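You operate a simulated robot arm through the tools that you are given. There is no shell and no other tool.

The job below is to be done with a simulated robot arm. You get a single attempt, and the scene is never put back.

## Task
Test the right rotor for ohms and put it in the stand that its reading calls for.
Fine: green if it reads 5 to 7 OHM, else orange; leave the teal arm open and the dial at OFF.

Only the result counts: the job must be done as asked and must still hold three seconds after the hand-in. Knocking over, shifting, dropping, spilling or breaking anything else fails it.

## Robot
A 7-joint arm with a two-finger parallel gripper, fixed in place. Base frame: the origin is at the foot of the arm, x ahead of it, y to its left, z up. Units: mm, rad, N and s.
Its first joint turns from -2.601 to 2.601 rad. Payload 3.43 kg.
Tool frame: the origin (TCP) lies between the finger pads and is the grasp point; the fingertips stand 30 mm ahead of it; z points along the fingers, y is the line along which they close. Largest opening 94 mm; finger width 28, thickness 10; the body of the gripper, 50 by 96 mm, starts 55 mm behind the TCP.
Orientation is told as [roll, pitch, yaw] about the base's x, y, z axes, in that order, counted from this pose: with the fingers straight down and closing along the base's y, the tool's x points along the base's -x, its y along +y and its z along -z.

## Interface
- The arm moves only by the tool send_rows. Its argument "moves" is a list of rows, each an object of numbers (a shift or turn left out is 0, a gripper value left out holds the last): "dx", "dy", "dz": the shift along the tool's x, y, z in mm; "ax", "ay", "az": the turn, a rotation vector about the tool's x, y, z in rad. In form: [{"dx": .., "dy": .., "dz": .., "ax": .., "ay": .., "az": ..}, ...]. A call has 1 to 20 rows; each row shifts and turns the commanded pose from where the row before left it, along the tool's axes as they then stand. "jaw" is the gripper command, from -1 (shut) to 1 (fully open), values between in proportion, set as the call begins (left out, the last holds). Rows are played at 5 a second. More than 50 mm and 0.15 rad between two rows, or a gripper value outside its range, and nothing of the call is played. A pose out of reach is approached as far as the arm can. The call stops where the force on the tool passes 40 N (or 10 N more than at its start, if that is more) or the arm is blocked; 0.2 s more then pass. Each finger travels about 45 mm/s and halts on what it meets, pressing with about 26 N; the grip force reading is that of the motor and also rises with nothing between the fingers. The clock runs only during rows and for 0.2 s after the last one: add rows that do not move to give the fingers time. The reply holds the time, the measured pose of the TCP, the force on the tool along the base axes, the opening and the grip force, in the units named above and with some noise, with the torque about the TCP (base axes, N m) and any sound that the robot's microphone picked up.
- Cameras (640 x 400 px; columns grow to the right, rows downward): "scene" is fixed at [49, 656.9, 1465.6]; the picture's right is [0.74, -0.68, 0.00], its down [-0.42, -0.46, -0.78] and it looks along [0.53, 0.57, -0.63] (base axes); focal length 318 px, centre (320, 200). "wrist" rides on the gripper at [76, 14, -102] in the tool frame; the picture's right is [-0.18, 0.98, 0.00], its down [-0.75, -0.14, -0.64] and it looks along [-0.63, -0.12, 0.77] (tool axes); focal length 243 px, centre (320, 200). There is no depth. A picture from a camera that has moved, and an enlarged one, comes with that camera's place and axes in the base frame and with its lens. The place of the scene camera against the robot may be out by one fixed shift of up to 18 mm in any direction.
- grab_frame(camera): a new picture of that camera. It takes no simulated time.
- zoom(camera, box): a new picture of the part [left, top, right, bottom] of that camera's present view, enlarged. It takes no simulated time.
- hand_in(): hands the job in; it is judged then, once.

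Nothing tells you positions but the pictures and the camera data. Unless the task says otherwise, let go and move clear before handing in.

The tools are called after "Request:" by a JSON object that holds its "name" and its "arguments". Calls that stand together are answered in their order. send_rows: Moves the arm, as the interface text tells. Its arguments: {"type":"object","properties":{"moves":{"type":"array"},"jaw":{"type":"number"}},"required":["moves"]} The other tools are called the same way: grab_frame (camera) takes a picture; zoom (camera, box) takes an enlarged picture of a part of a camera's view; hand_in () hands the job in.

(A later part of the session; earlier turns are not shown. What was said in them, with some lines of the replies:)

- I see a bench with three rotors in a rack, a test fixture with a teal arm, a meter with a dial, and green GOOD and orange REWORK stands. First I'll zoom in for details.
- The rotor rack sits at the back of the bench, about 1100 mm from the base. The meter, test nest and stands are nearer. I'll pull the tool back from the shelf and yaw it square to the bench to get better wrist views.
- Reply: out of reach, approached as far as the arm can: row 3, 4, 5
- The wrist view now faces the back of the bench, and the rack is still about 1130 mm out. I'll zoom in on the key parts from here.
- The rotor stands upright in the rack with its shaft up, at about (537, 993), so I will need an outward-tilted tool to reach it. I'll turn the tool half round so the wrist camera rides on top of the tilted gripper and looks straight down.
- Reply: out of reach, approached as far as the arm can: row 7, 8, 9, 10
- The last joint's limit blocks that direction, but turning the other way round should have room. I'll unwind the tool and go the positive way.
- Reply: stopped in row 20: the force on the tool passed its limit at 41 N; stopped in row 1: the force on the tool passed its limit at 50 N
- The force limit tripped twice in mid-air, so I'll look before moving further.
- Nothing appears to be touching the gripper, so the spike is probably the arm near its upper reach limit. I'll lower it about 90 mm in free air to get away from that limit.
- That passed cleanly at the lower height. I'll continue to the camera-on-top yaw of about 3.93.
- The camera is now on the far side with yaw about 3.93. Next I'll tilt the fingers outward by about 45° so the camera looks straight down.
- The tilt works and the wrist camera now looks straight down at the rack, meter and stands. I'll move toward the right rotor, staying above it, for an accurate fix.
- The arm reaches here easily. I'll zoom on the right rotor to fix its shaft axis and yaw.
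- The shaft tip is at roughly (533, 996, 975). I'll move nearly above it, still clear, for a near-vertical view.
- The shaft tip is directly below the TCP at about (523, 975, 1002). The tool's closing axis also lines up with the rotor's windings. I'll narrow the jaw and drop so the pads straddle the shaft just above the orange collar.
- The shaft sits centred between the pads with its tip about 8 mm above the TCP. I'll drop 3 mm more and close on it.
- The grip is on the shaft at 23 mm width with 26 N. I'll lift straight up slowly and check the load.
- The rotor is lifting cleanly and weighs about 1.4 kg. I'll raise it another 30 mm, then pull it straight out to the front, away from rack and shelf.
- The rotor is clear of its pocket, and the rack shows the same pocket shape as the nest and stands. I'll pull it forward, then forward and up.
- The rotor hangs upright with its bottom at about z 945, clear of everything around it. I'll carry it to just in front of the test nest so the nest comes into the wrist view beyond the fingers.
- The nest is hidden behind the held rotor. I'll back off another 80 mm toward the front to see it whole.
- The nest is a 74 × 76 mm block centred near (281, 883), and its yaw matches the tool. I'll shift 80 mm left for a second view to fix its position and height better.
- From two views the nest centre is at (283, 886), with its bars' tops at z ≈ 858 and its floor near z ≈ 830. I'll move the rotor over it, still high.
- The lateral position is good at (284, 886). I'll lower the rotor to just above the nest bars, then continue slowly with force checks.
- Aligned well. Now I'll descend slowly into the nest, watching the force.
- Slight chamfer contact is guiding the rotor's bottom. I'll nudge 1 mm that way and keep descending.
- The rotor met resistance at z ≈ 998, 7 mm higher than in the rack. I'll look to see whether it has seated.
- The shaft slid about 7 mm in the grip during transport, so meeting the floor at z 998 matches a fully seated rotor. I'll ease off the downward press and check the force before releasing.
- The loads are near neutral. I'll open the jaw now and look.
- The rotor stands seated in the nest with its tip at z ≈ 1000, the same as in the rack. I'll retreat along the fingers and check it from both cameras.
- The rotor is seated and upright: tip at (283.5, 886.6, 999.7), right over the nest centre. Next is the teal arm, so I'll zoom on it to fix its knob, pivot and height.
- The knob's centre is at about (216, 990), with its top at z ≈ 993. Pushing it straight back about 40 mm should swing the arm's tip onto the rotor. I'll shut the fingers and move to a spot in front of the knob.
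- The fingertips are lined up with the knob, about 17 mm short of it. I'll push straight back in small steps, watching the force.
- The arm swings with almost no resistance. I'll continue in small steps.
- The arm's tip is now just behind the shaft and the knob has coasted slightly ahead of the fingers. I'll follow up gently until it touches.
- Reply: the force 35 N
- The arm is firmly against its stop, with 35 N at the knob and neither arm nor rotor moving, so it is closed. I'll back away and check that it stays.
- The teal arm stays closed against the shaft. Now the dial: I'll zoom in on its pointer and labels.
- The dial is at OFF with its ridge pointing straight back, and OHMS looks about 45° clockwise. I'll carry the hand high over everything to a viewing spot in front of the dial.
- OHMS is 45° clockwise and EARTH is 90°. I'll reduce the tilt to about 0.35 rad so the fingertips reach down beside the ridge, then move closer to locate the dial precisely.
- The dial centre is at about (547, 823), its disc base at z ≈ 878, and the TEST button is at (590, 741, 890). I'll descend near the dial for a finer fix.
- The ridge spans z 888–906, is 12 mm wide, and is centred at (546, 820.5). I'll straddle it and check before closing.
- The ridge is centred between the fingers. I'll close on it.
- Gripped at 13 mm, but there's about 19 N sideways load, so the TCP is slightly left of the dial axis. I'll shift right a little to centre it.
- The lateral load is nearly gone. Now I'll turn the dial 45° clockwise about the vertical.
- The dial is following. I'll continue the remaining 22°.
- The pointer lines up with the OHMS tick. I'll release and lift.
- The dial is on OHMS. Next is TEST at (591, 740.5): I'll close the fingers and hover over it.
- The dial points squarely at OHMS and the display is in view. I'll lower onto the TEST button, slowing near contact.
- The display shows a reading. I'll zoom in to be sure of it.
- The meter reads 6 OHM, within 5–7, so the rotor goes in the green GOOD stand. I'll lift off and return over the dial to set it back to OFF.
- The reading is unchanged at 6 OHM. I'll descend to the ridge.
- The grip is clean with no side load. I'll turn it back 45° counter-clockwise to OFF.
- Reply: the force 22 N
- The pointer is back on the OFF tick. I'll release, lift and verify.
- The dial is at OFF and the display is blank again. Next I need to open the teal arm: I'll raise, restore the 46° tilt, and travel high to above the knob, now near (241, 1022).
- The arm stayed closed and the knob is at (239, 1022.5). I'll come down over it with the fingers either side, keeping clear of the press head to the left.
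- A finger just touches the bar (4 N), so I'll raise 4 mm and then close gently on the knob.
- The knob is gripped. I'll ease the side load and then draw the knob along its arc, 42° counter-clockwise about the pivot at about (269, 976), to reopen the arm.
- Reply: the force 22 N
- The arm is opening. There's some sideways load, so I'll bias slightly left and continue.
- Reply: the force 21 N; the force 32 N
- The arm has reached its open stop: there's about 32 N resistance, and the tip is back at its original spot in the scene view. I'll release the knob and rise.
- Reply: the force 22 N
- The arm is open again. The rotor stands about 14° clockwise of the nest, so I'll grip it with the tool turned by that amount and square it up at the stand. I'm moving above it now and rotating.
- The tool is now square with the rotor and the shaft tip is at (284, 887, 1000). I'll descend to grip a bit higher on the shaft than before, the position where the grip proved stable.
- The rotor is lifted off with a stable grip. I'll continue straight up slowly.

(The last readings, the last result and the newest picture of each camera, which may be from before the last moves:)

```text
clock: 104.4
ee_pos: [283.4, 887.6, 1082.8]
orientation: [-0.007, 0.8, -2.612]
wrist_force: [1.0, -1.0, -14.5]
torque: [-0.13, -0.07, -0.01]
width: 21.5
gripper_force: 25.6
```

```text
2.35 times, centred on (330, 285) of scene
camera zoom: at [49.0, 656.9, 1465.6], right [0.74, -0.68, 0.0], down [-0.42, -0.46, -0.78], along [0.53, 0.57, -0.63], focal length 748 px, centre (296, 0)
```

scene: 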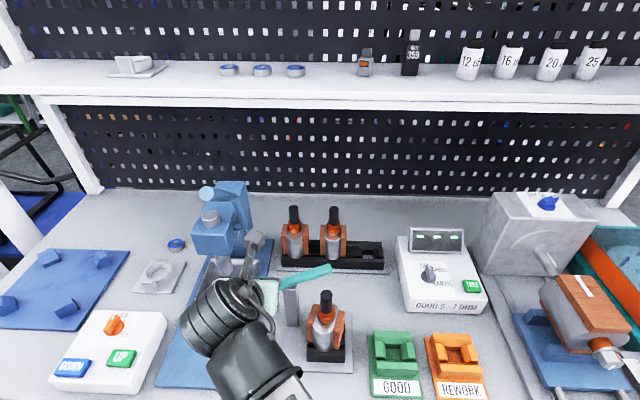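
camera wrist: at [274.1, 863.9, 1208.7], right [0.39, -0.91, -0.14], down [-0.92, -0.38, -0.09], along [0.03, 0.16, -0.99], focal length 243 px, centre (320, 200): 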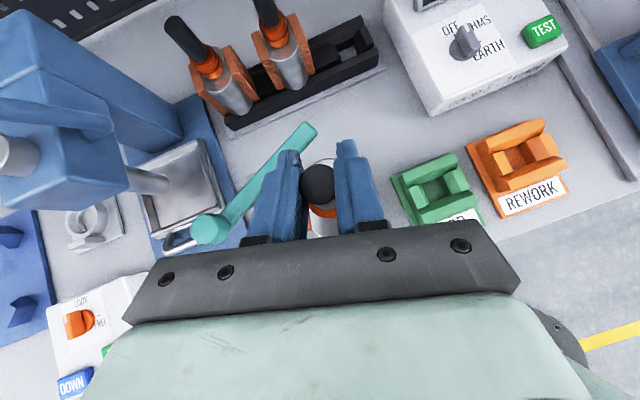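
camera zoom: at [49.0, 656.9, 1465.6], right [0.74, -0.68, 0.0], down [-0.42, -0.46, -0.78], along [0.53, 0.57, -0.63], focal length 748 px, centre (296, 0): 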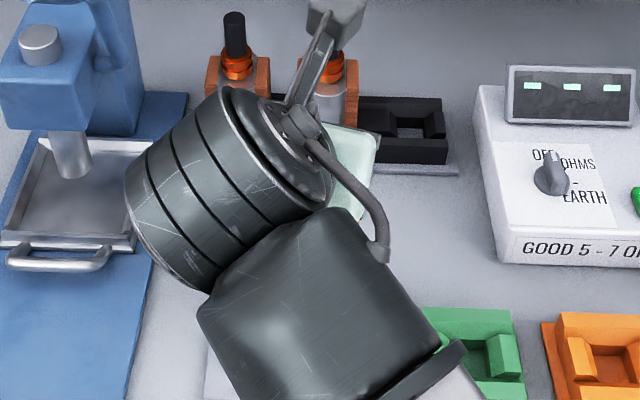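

Request:
{"name": "zoom", "arguments": {"camera": "wrist", "box": [380, 130, 500, 230]}}

```text
4.00 times, centred on (440, 180) of wrist
camera zoom: at [274.1, 863.9, 1208.7], right [0.39, -0.91, -0.14], down [-0.92, -0.38, -0.09], along [0.03, 0.16, -0.99], focal length 970 px, centre (-160, 280)
```

zoom: 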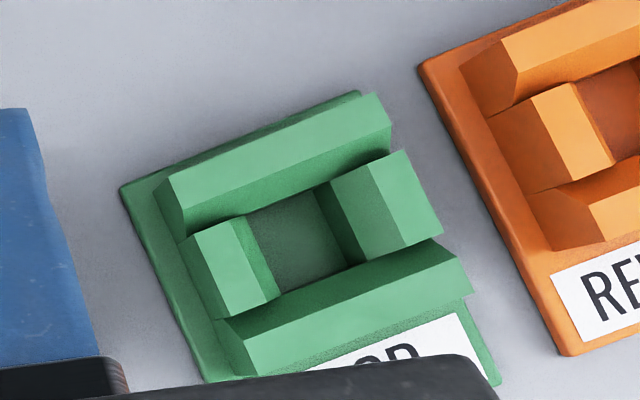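

The green stand's bars top out at z ≈ 858, the same as the nest, with its centre near (365, 775). I'll turn the rotor back square to the stands and shift for a second sighting.

Request:
{"name": "send_rows", "arguments": {"moves": [{"ax": 0.0455, "az": -0.0439}, {"ax": 0.0455, "az": -0.0439}, {"ax": 0.0455, "az": -0.0439}, {"ax": 0.0455, "az": -0.0439}, {}]}}

Request:
{"name": "send_rows", "arguments": {"moves": [{"dx": -3.5, "dy": 8.5, "dz": -3.6}, {"dx": -3.5, "dy": 14, "dz": -3.6}, {"dx": -3.5, "dy": 14, "dz": -3.6}, {}]}}

Request:
{"name": "grab_frame", "arguments": {"camera": "wrist"}}

Request:
{"name": "zoom", "arguments": {"camera": "wrist", "box": [370, 140, 490, 240]}}

```text
clock: 105.6
ee_pos: [284.7, 886.8, 1082.1]
orientation: [-0.005, 0.804, -2.355]
wrist_force: [1.5, -0.6, -13.6]
torque: [-0.12, -0.12, -0.02]
width: 21.8
gripper_force: 25.9
```

```text
clock: 106.6
ee_pos: [299.8, 849.7, 1081.9]
orientation: [-0.004, 0.802, -2.359]
wrist_force: [-0.3, 0.2, -14.6]
torque: [0.14, 0.12, 0.04]
width: 21.6
gripper_force: 25.8
```

```text
taken
camera wrist: at [296.4, 825.6, 1208.1], right [0.61, -0.78, -0.14], down [-0.8, -0.6, -0.1], along [-0.01, 0.17, -0.99], focal length 243 px, centre (320, 200)
```

wrist: 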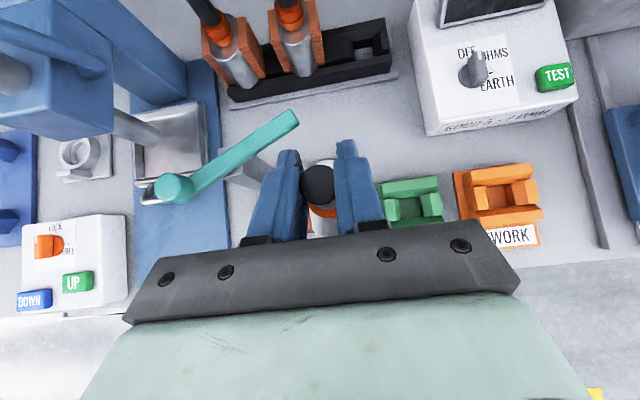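

```text
4.00 times, centred on (430, 190) of wrist
camera zoom: at [296.4, 825.6, 1208.1], right [0.61, -0.78, -0.14], down [-0.8, -0.6, -0.1], along [-0.01, 0.17, -0.99], focal length 970 px, centre (-120, 240)
```

zoom: 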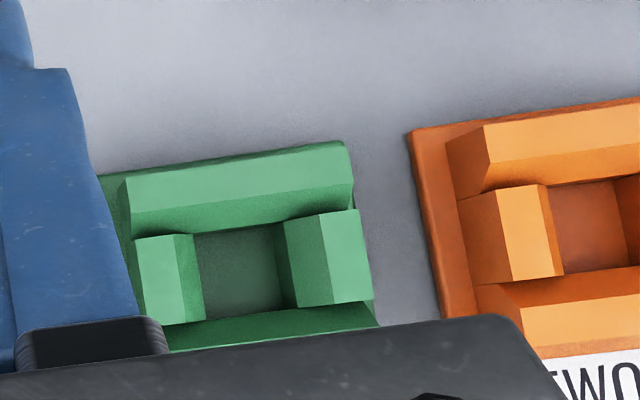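

The stand's centre is confirmed at about (365.2, 775.5). I'll move the rotor over it.

Request:
{"name": "send_rows", "arguments": {"moves": [{"dx": -0.5, "dy": 9.7, "dz": -0.5}, {"dx": -1, "dy": 19.8, "dz": -1}, {"dx": -1, "dy": 19.8, "dz": -1}, {"dx": -1, "dy": 19.8, "dz": -1}, {"dx": -0.8, "dy": 19.8, "dz": -1}, {"dy": 9.8}, {}, {}]}}

Request:
{"name": "grab_frame", "arguments": {"camera": "wrist"}}

Request:
{"name": "zoom", "arguments": {"camera": "wrist", "box": [230, 110, 430, 250]}}

Request:
{"name": "zoom", "arguments": {"camera": "scene", "box": [320, 260, 500, 400]}}

```text
clock: 108.4
ee_pos: [365.4, 775.6, 1081.6]
orientation: [-0.005, 0.802, -2.357]
wrist_force: [-0.5, 0.5, -13.9]
torque: [0.1, 0.11, 0.04]
width: 21.7
gripper_force: 25.7
```

```text
taken
camera wrist: at [362.0, 750.9, 1207.4], right [0.61, -0.78, -0.14], down [-0.8, -0.6, -0.1], along [-0.01, 0.17, -0.99], focal length 243 px, centre (320, 200)
```

wrist: 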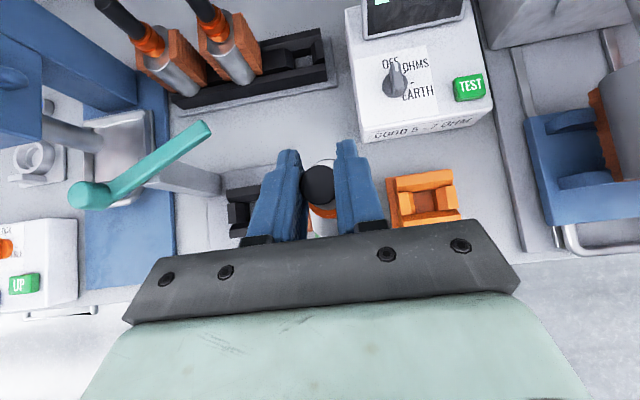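

```text
2.86 times, centred on (330, 180) of wrist
camera zoom: at [362.0, 750.9, 1207.4], right [0.61, -0.78, -0.14], down [-0.8, -0.6, -0.1], along [-0.01, 0.17, -0.99], focal length 693 px, centre (291, 257)
```

zoom: 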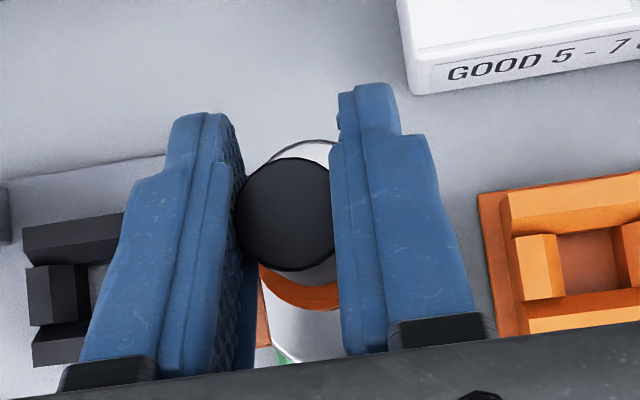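

```text
2.86 times, centred on (410, 330) of scene
camera zoom: at [49.0, 656.9, 1465.6], right [0.74, -0.68, 0.0], down [-0.42, -0.46, -0.78], along [0.53, 0.57, -0.63], focal length 908 px, centre (63, -171)
```

zoom: 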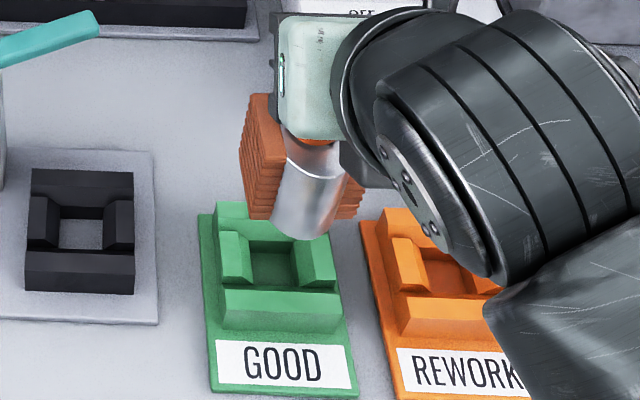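

The rotor hangs vertically over the green stand, about 2 mm too far back. I'll correct that while lowering to just above the pocket.

Request:
{"name": "send_rows", "arguments": {"moves": [{"dx": -4.4, "dy": 0.1, "dz": 3.9}, {"dx": -8.75, "dy": 0.1, "dz": 7.85}, {"dx": -8.75, "dy": 0.1, "dz": 7.85}, {"dx": -8.75, "dy": 0.1, "dz": 7.85}, {"dx": -4.4, "dz": 3.9}, {}]}}

Request:
{"name": "zoom", "arguments": {"camera": "wrist", "box": [230, 110, 430, 250]}}

Request:
{"name": "zoom", "arguments": {"camera": "scene", "box": [320, 260, 500, 400]}}

```text
clock: 109.8
ee_pos: [362.7, 775.4, 1034.5]
orientation: [-0.006, 0.802, -2.359]
wrist_force: [0.9, -0.5, -12.4]
torque: [-0.09, -0.05, -0.01]
width: 21.9
gripper_force: 25.5
```

```text
2.86 times, centred on (330, 180) of wrist
camera zoom: at [359.7, 749.4, 1160.9], right [0.61, -0.78, -0.14], down [-0.8, -0.6, -0.1], along [-0.01, 0.17, -0.99], focal length 693 px, centre (291, 257)
```

zoom: 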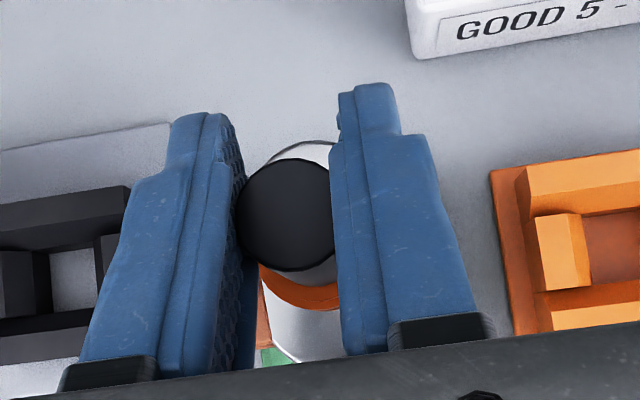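

```text
2.86 times, centred on (410, 330) of scene
camera zoom: at [49.0, 656.9, 1465.6], right [0.74, -0.68, 0.0], down [-0.42, -0.46, -0.78], along [0.53, 0.57, -0.63], focal length 908 px, centre (63, -171)
```

zoom: 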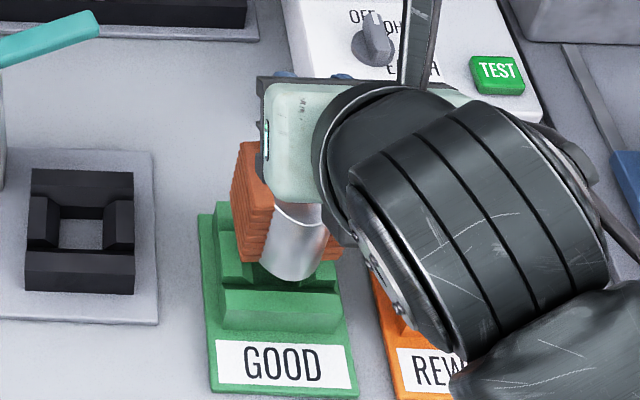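

Request:
{"name": "send_rows", "arguments": {"moves": [{"dx": -3.6, "dz": 3.5}, {"dx": -3.6, "dz": 3.5}, {"dx": -3.6, "dz": 3.5}, {"dx": -3.6, "dz": 3.5}, {}]}}

```text
clock: 111.0
ee_pos: [362.1, 774.1, 1014.0]
orientation: [-0.005, 0.804, -2.357]
wrist_force: [0.6, -0.1, -13.3]
torque: [0.12, 0.09, 0.04]
width: 21.5
gripper_force: 26.1
```

Request:
{"name": "send_rows", "arguments": {"moves": [{"dx": -1.4, "dy": 1.0, "dz": 1.4}, {"dx": -2.8, "dz": 2.8}, {"dx": -2.8, "dz": 2.7}, {}]}}

```text
clock: 112.0
ee_pos: [363.6, 774.4, 1004.3]
orientation: [-0.006, 0.803, -2.359]
wrist_force: [0.0, 0.5, -13.8]
torque: [-0.12, -0.03, -0.05]
width: 21.6
gripper_force: 26.5
```

There's no side contact and it is going in cleanly. I'll keep lowering in 2 mm steps until it bottoms.

Request:
{"name": "send_rows", "arguments": {"moves": [{"dx": -1.45, "dz": 1.4}, {"dx": -1.45, "dz": 1.4}, {}]}}

```text
clock: 112.8
ee_pos: [363.7, 774.0, 1001.1]
orientation: [-0.005, 0.807, -2.357]
wrist_force: [-5.2, -3.6, 6.3]
torque: [-0.34, 0.01, -0.07]
width: 21.7
gripper_force: 25.8
```

Contact is at z ≈ 1001, matching the expected seat height. I'll check the view, ease the press, and then release.

Request:
{"name": "send_rows", "arguments": {"moves": [{"dx": 0.7, "dz": -0.7}, {}]}}

Request:
{"name": "zoom", "arguments": {"camera": "wrist", "box": [230, 110, 430, 250]}}

Request:
{"name": "zoom", "arguments": {"camera": "scene", "box": [320, 260, 500, 400]}}

```text
clock: 113.4
ee_pos: [363.7, 773.3, 1002.4]
orientation: [-0.006, 0.806, -2.359]
wrist_force: [-1.6, 0.7, 4.4]
torque: [0.17, -0.37, 0.0]
width: 21.8
gripper_force: 26.4
```

```text
2.86 times, centred on (330, 180) of wrist
camera zoom: at [359.9, 749.1, 1128.2], right [0.61, -0.78, -0.14], down [-0.8, -0.6, -0.1], along [-0.01, 0.17, -0.99], focal length 693 px, centre (291, 257)
```

zoom: 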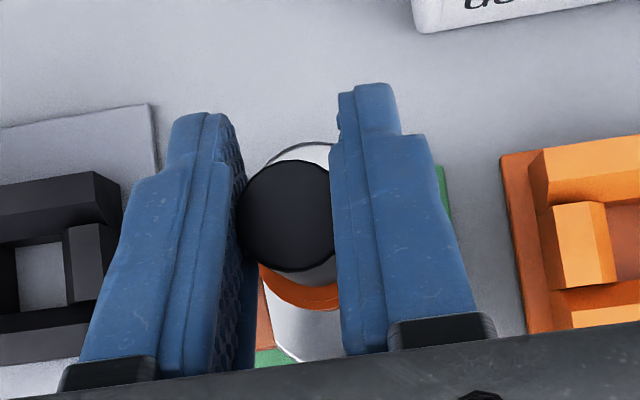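

```text
2.86 times, centred on (410, 330) of scene
camera zoom: at [49.0, 656.9, 1465.6], right [0.74, -0.68, 0.0], down [-0.42, -0.46, -0.78], along [0.53, 0.57, -0.63], focal length 908 px, centre (63, -171)
```

zoom: 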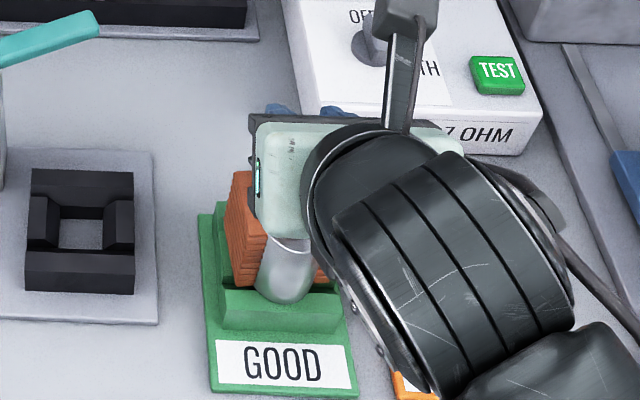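

The rotor sits in the pocket, square with the stand. I'll release.

Request:
{"name": "send_rows", "arguments": {"moves": [{}, {}, {}], "jaw": -0.06}}

Request:
{"name": "zoom", "arguments": {"camera": "wrist", "box": [230, 110, 430, 250]}}

```text
clock: 114.2
ee_pos: [363.7, 774.4, 1003.0]
orientation: [-0.005, 0.804, -2.359]
wrist_force: [-1.1, 0.9, -0.6]
torque: [0.06, 0.0, 0.0]
width: 44.0
gripper_force: 0.0
```

```text
2.86 times, centred on (330, 180) of wrist
camera zoom: at [359.9, 749.0, 1127.8], right [0.61, -0.78, -0.14], down [-0.8, -0.6, -0.1], along [-0.01, 0.17, -0.99], focal length 693 px, centre (291, 257)
```

zoom: 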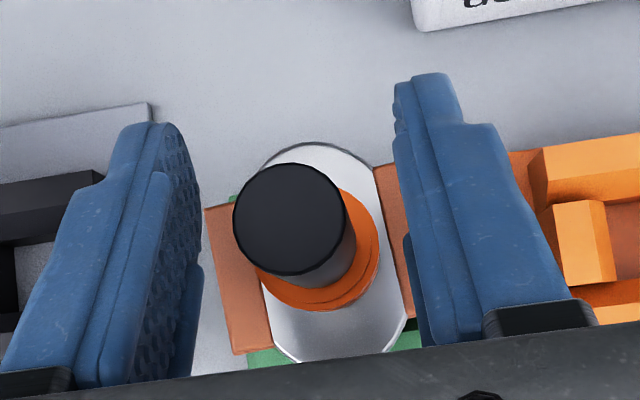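

Released and standing. I'll retreat along the fingers and inspect everything.

Request:
{"name": "send_rows", "arguments": {"moves": [{"dz": -8}, {"dz": -15}, {"dz": -20}, {"dz": -25}, {"dz": -25}, {"dz": -20}, {}]}}

Request:
{"name": "grab_frame", "arguments": {"camera": "wrist"}}

Request:
{"name": "zoom", "arguments": {"camera": "wrist", "box": [230, 70, 470, 220]}}

Request:
{"name": "grab_frame", "arguments": {"camera": "scene"}}

```text
clock: 115.8
ee_pos: [305.3, 716.1, 1078.1]
orientation: [-0.005, 0.803, -2.358]
wrist_force: [-0.3, -0.7, 0.7]
torque: [0.04, 0.02, -0.03]
width: 44.4
gripper_force: 0.0
```

```text
taken
camera wrist: at [301.4, 690.8, 1205.5], right [0.61, -0.78, -0.14], down [-0.8, -0.6, -0.1], along [-0.01, 0.17, -0.99], focal length 243 px, centre (320, 200)
```

wrist: 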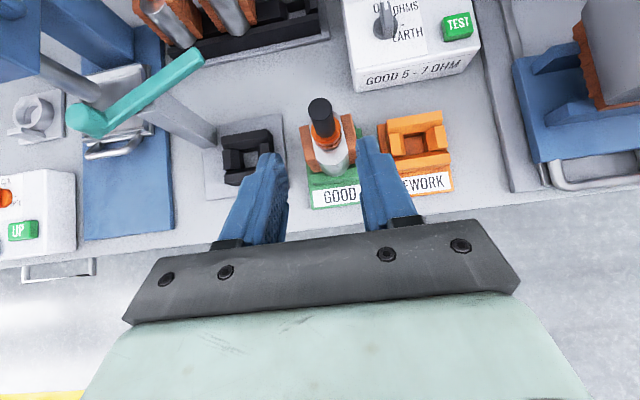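

```text
2.67 times, centred on (350, 145) of wrist
camera zoom: at [301.4, 690.8, 1205.5], right [0.61, -0.78, -0.14], down [-0.8, -0.6, -0.1], along [-0.01, 0.17, -0.99], focal length 647 px, centre (240, 347)
```

zoom: 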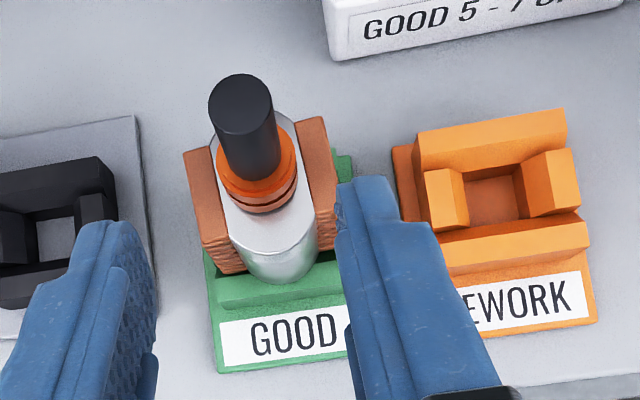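

```text
taken
```

scene: 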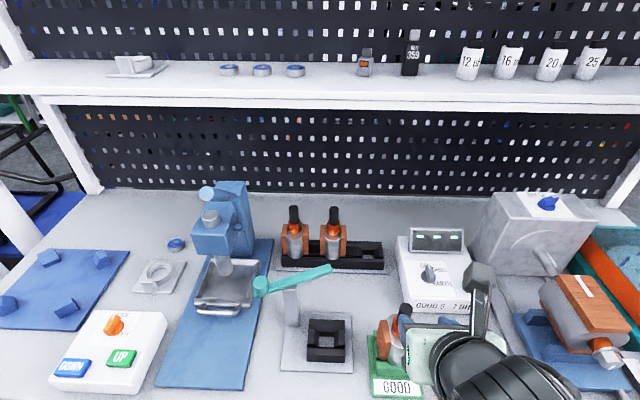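

The rotor is seated in the green stand: tip at (364.6, 775.8, 1000), the same height as in the other pockets. I'll move further clear for a final check.

Request:
{"name": "send_rows", "arguments": {"moves": [{"dx": 7, "dy": -10, "dz": -15}, {"dx": 7, "dy": -25, "dz": -15}, {"dx": 7, "dy": -35, "dz": -15}, {"dy": -40}, {"dy": -40}, {"dy": -30}, {}]}}

Request:
{"name": "grab_frame", "arguments": {"camera": "scene"}}

Request:
{"name": "zoom", "arguments": {"camera": "scene", "box": [340, 210, 500, 400]}}

Request:
{"name": "zoom", "arguments": {"camera": "scene", "box": [240, 190, 420, 380]}}

Request:
{"name": "grab_frame", "arguments": {"camera": "wrist"}}

```text
clock: 117.4
ee_pos: [165.7, 830.9, 1128.4]
orientation: [-0.003, 0.803, -2.357]
wrist_force: [0.2, -0.1, -0.1]
torque: [0.02, 0.04, 0.0]
width: 44.2
gripper_force: 0.0
```

```text
taken
```

scene: 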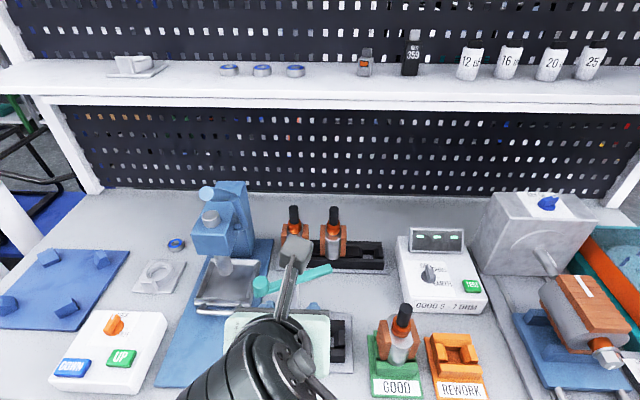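

```text
2.11 times, centred on (420, 305) of scene
camera zoom: at [49.0, 656.9, 1465.6], right [0.74, -0.68, 0.0], down [-0.42, -0.46, -0.78], along [0.53, 0.57, -0.63], focal length 669 px, centre (110, -21)
```

zoom: 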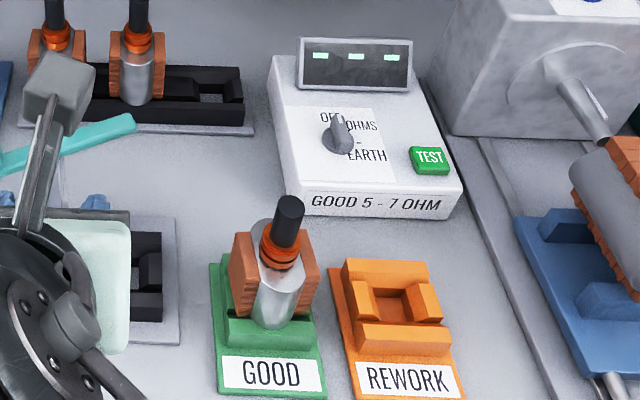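

```text
2.11 times, centred on (330, 285) of scene
camera zoom: at [49.0, 656.9, 1465.6], right [0.74, -0.68, 0.0], down [-0.42, -0.46, -0.78], along [0.53, 0.57, -0.63], focal length 669 px, centre (299, 21)
```

zoom: 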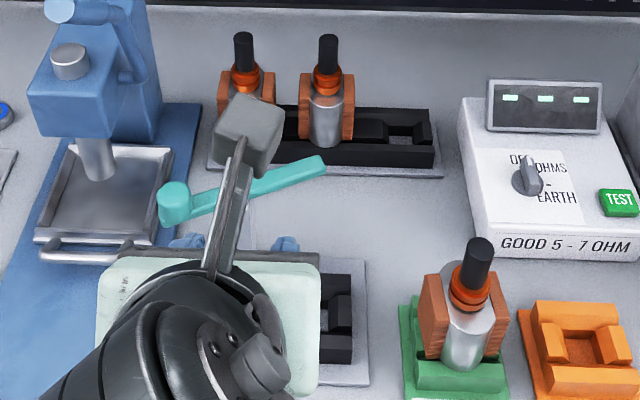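

```text
taken
camera wrist: at [162.1, 805.0, 1253.8], right [0.61, -0.78, -0.14], down [-0.8, -0.6, -0.1], along [-0.01, 0.17, -0.99], focal length 243 px, centre (320, 200)
```

wrist: 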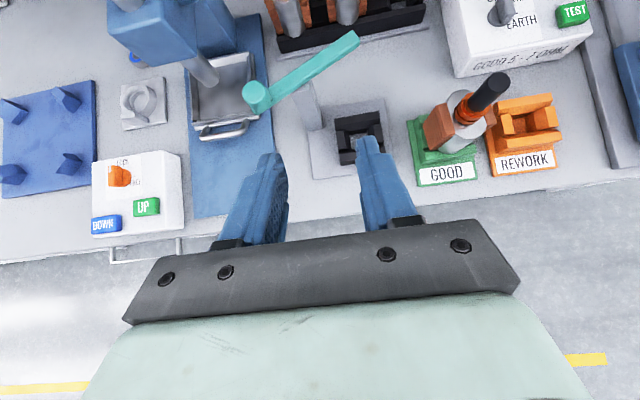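

The final view shows the rotor upright in the green GOOD stand, the teal arm at its open position and the dial at OFF. The other rotors are untouched and the hand is clear, so I'm handing in.

Request:
{"name": "hand_in", "arguments": {}}

```text
The job is handed in.
```

The right rotor read **6 OHM**, within the 5 to 7 range, so I put it in the green GOOD stand and handed the job in.

The last camera check before the hand-in showed:
- **Rotor:** it stands upright and seated in the green stand, square with it.
- **Teal arm:** it is back at its open position.
- **Dial:** it is at OFF and the display is blank.
- **Everything else:** the other two rotors and the orange stand look untouched, and the gripper is clear.

The rotor slid a few millimetres in the grip on the way to the tester and turned about 14° as it went in. I squared it up before setting it in the stand.
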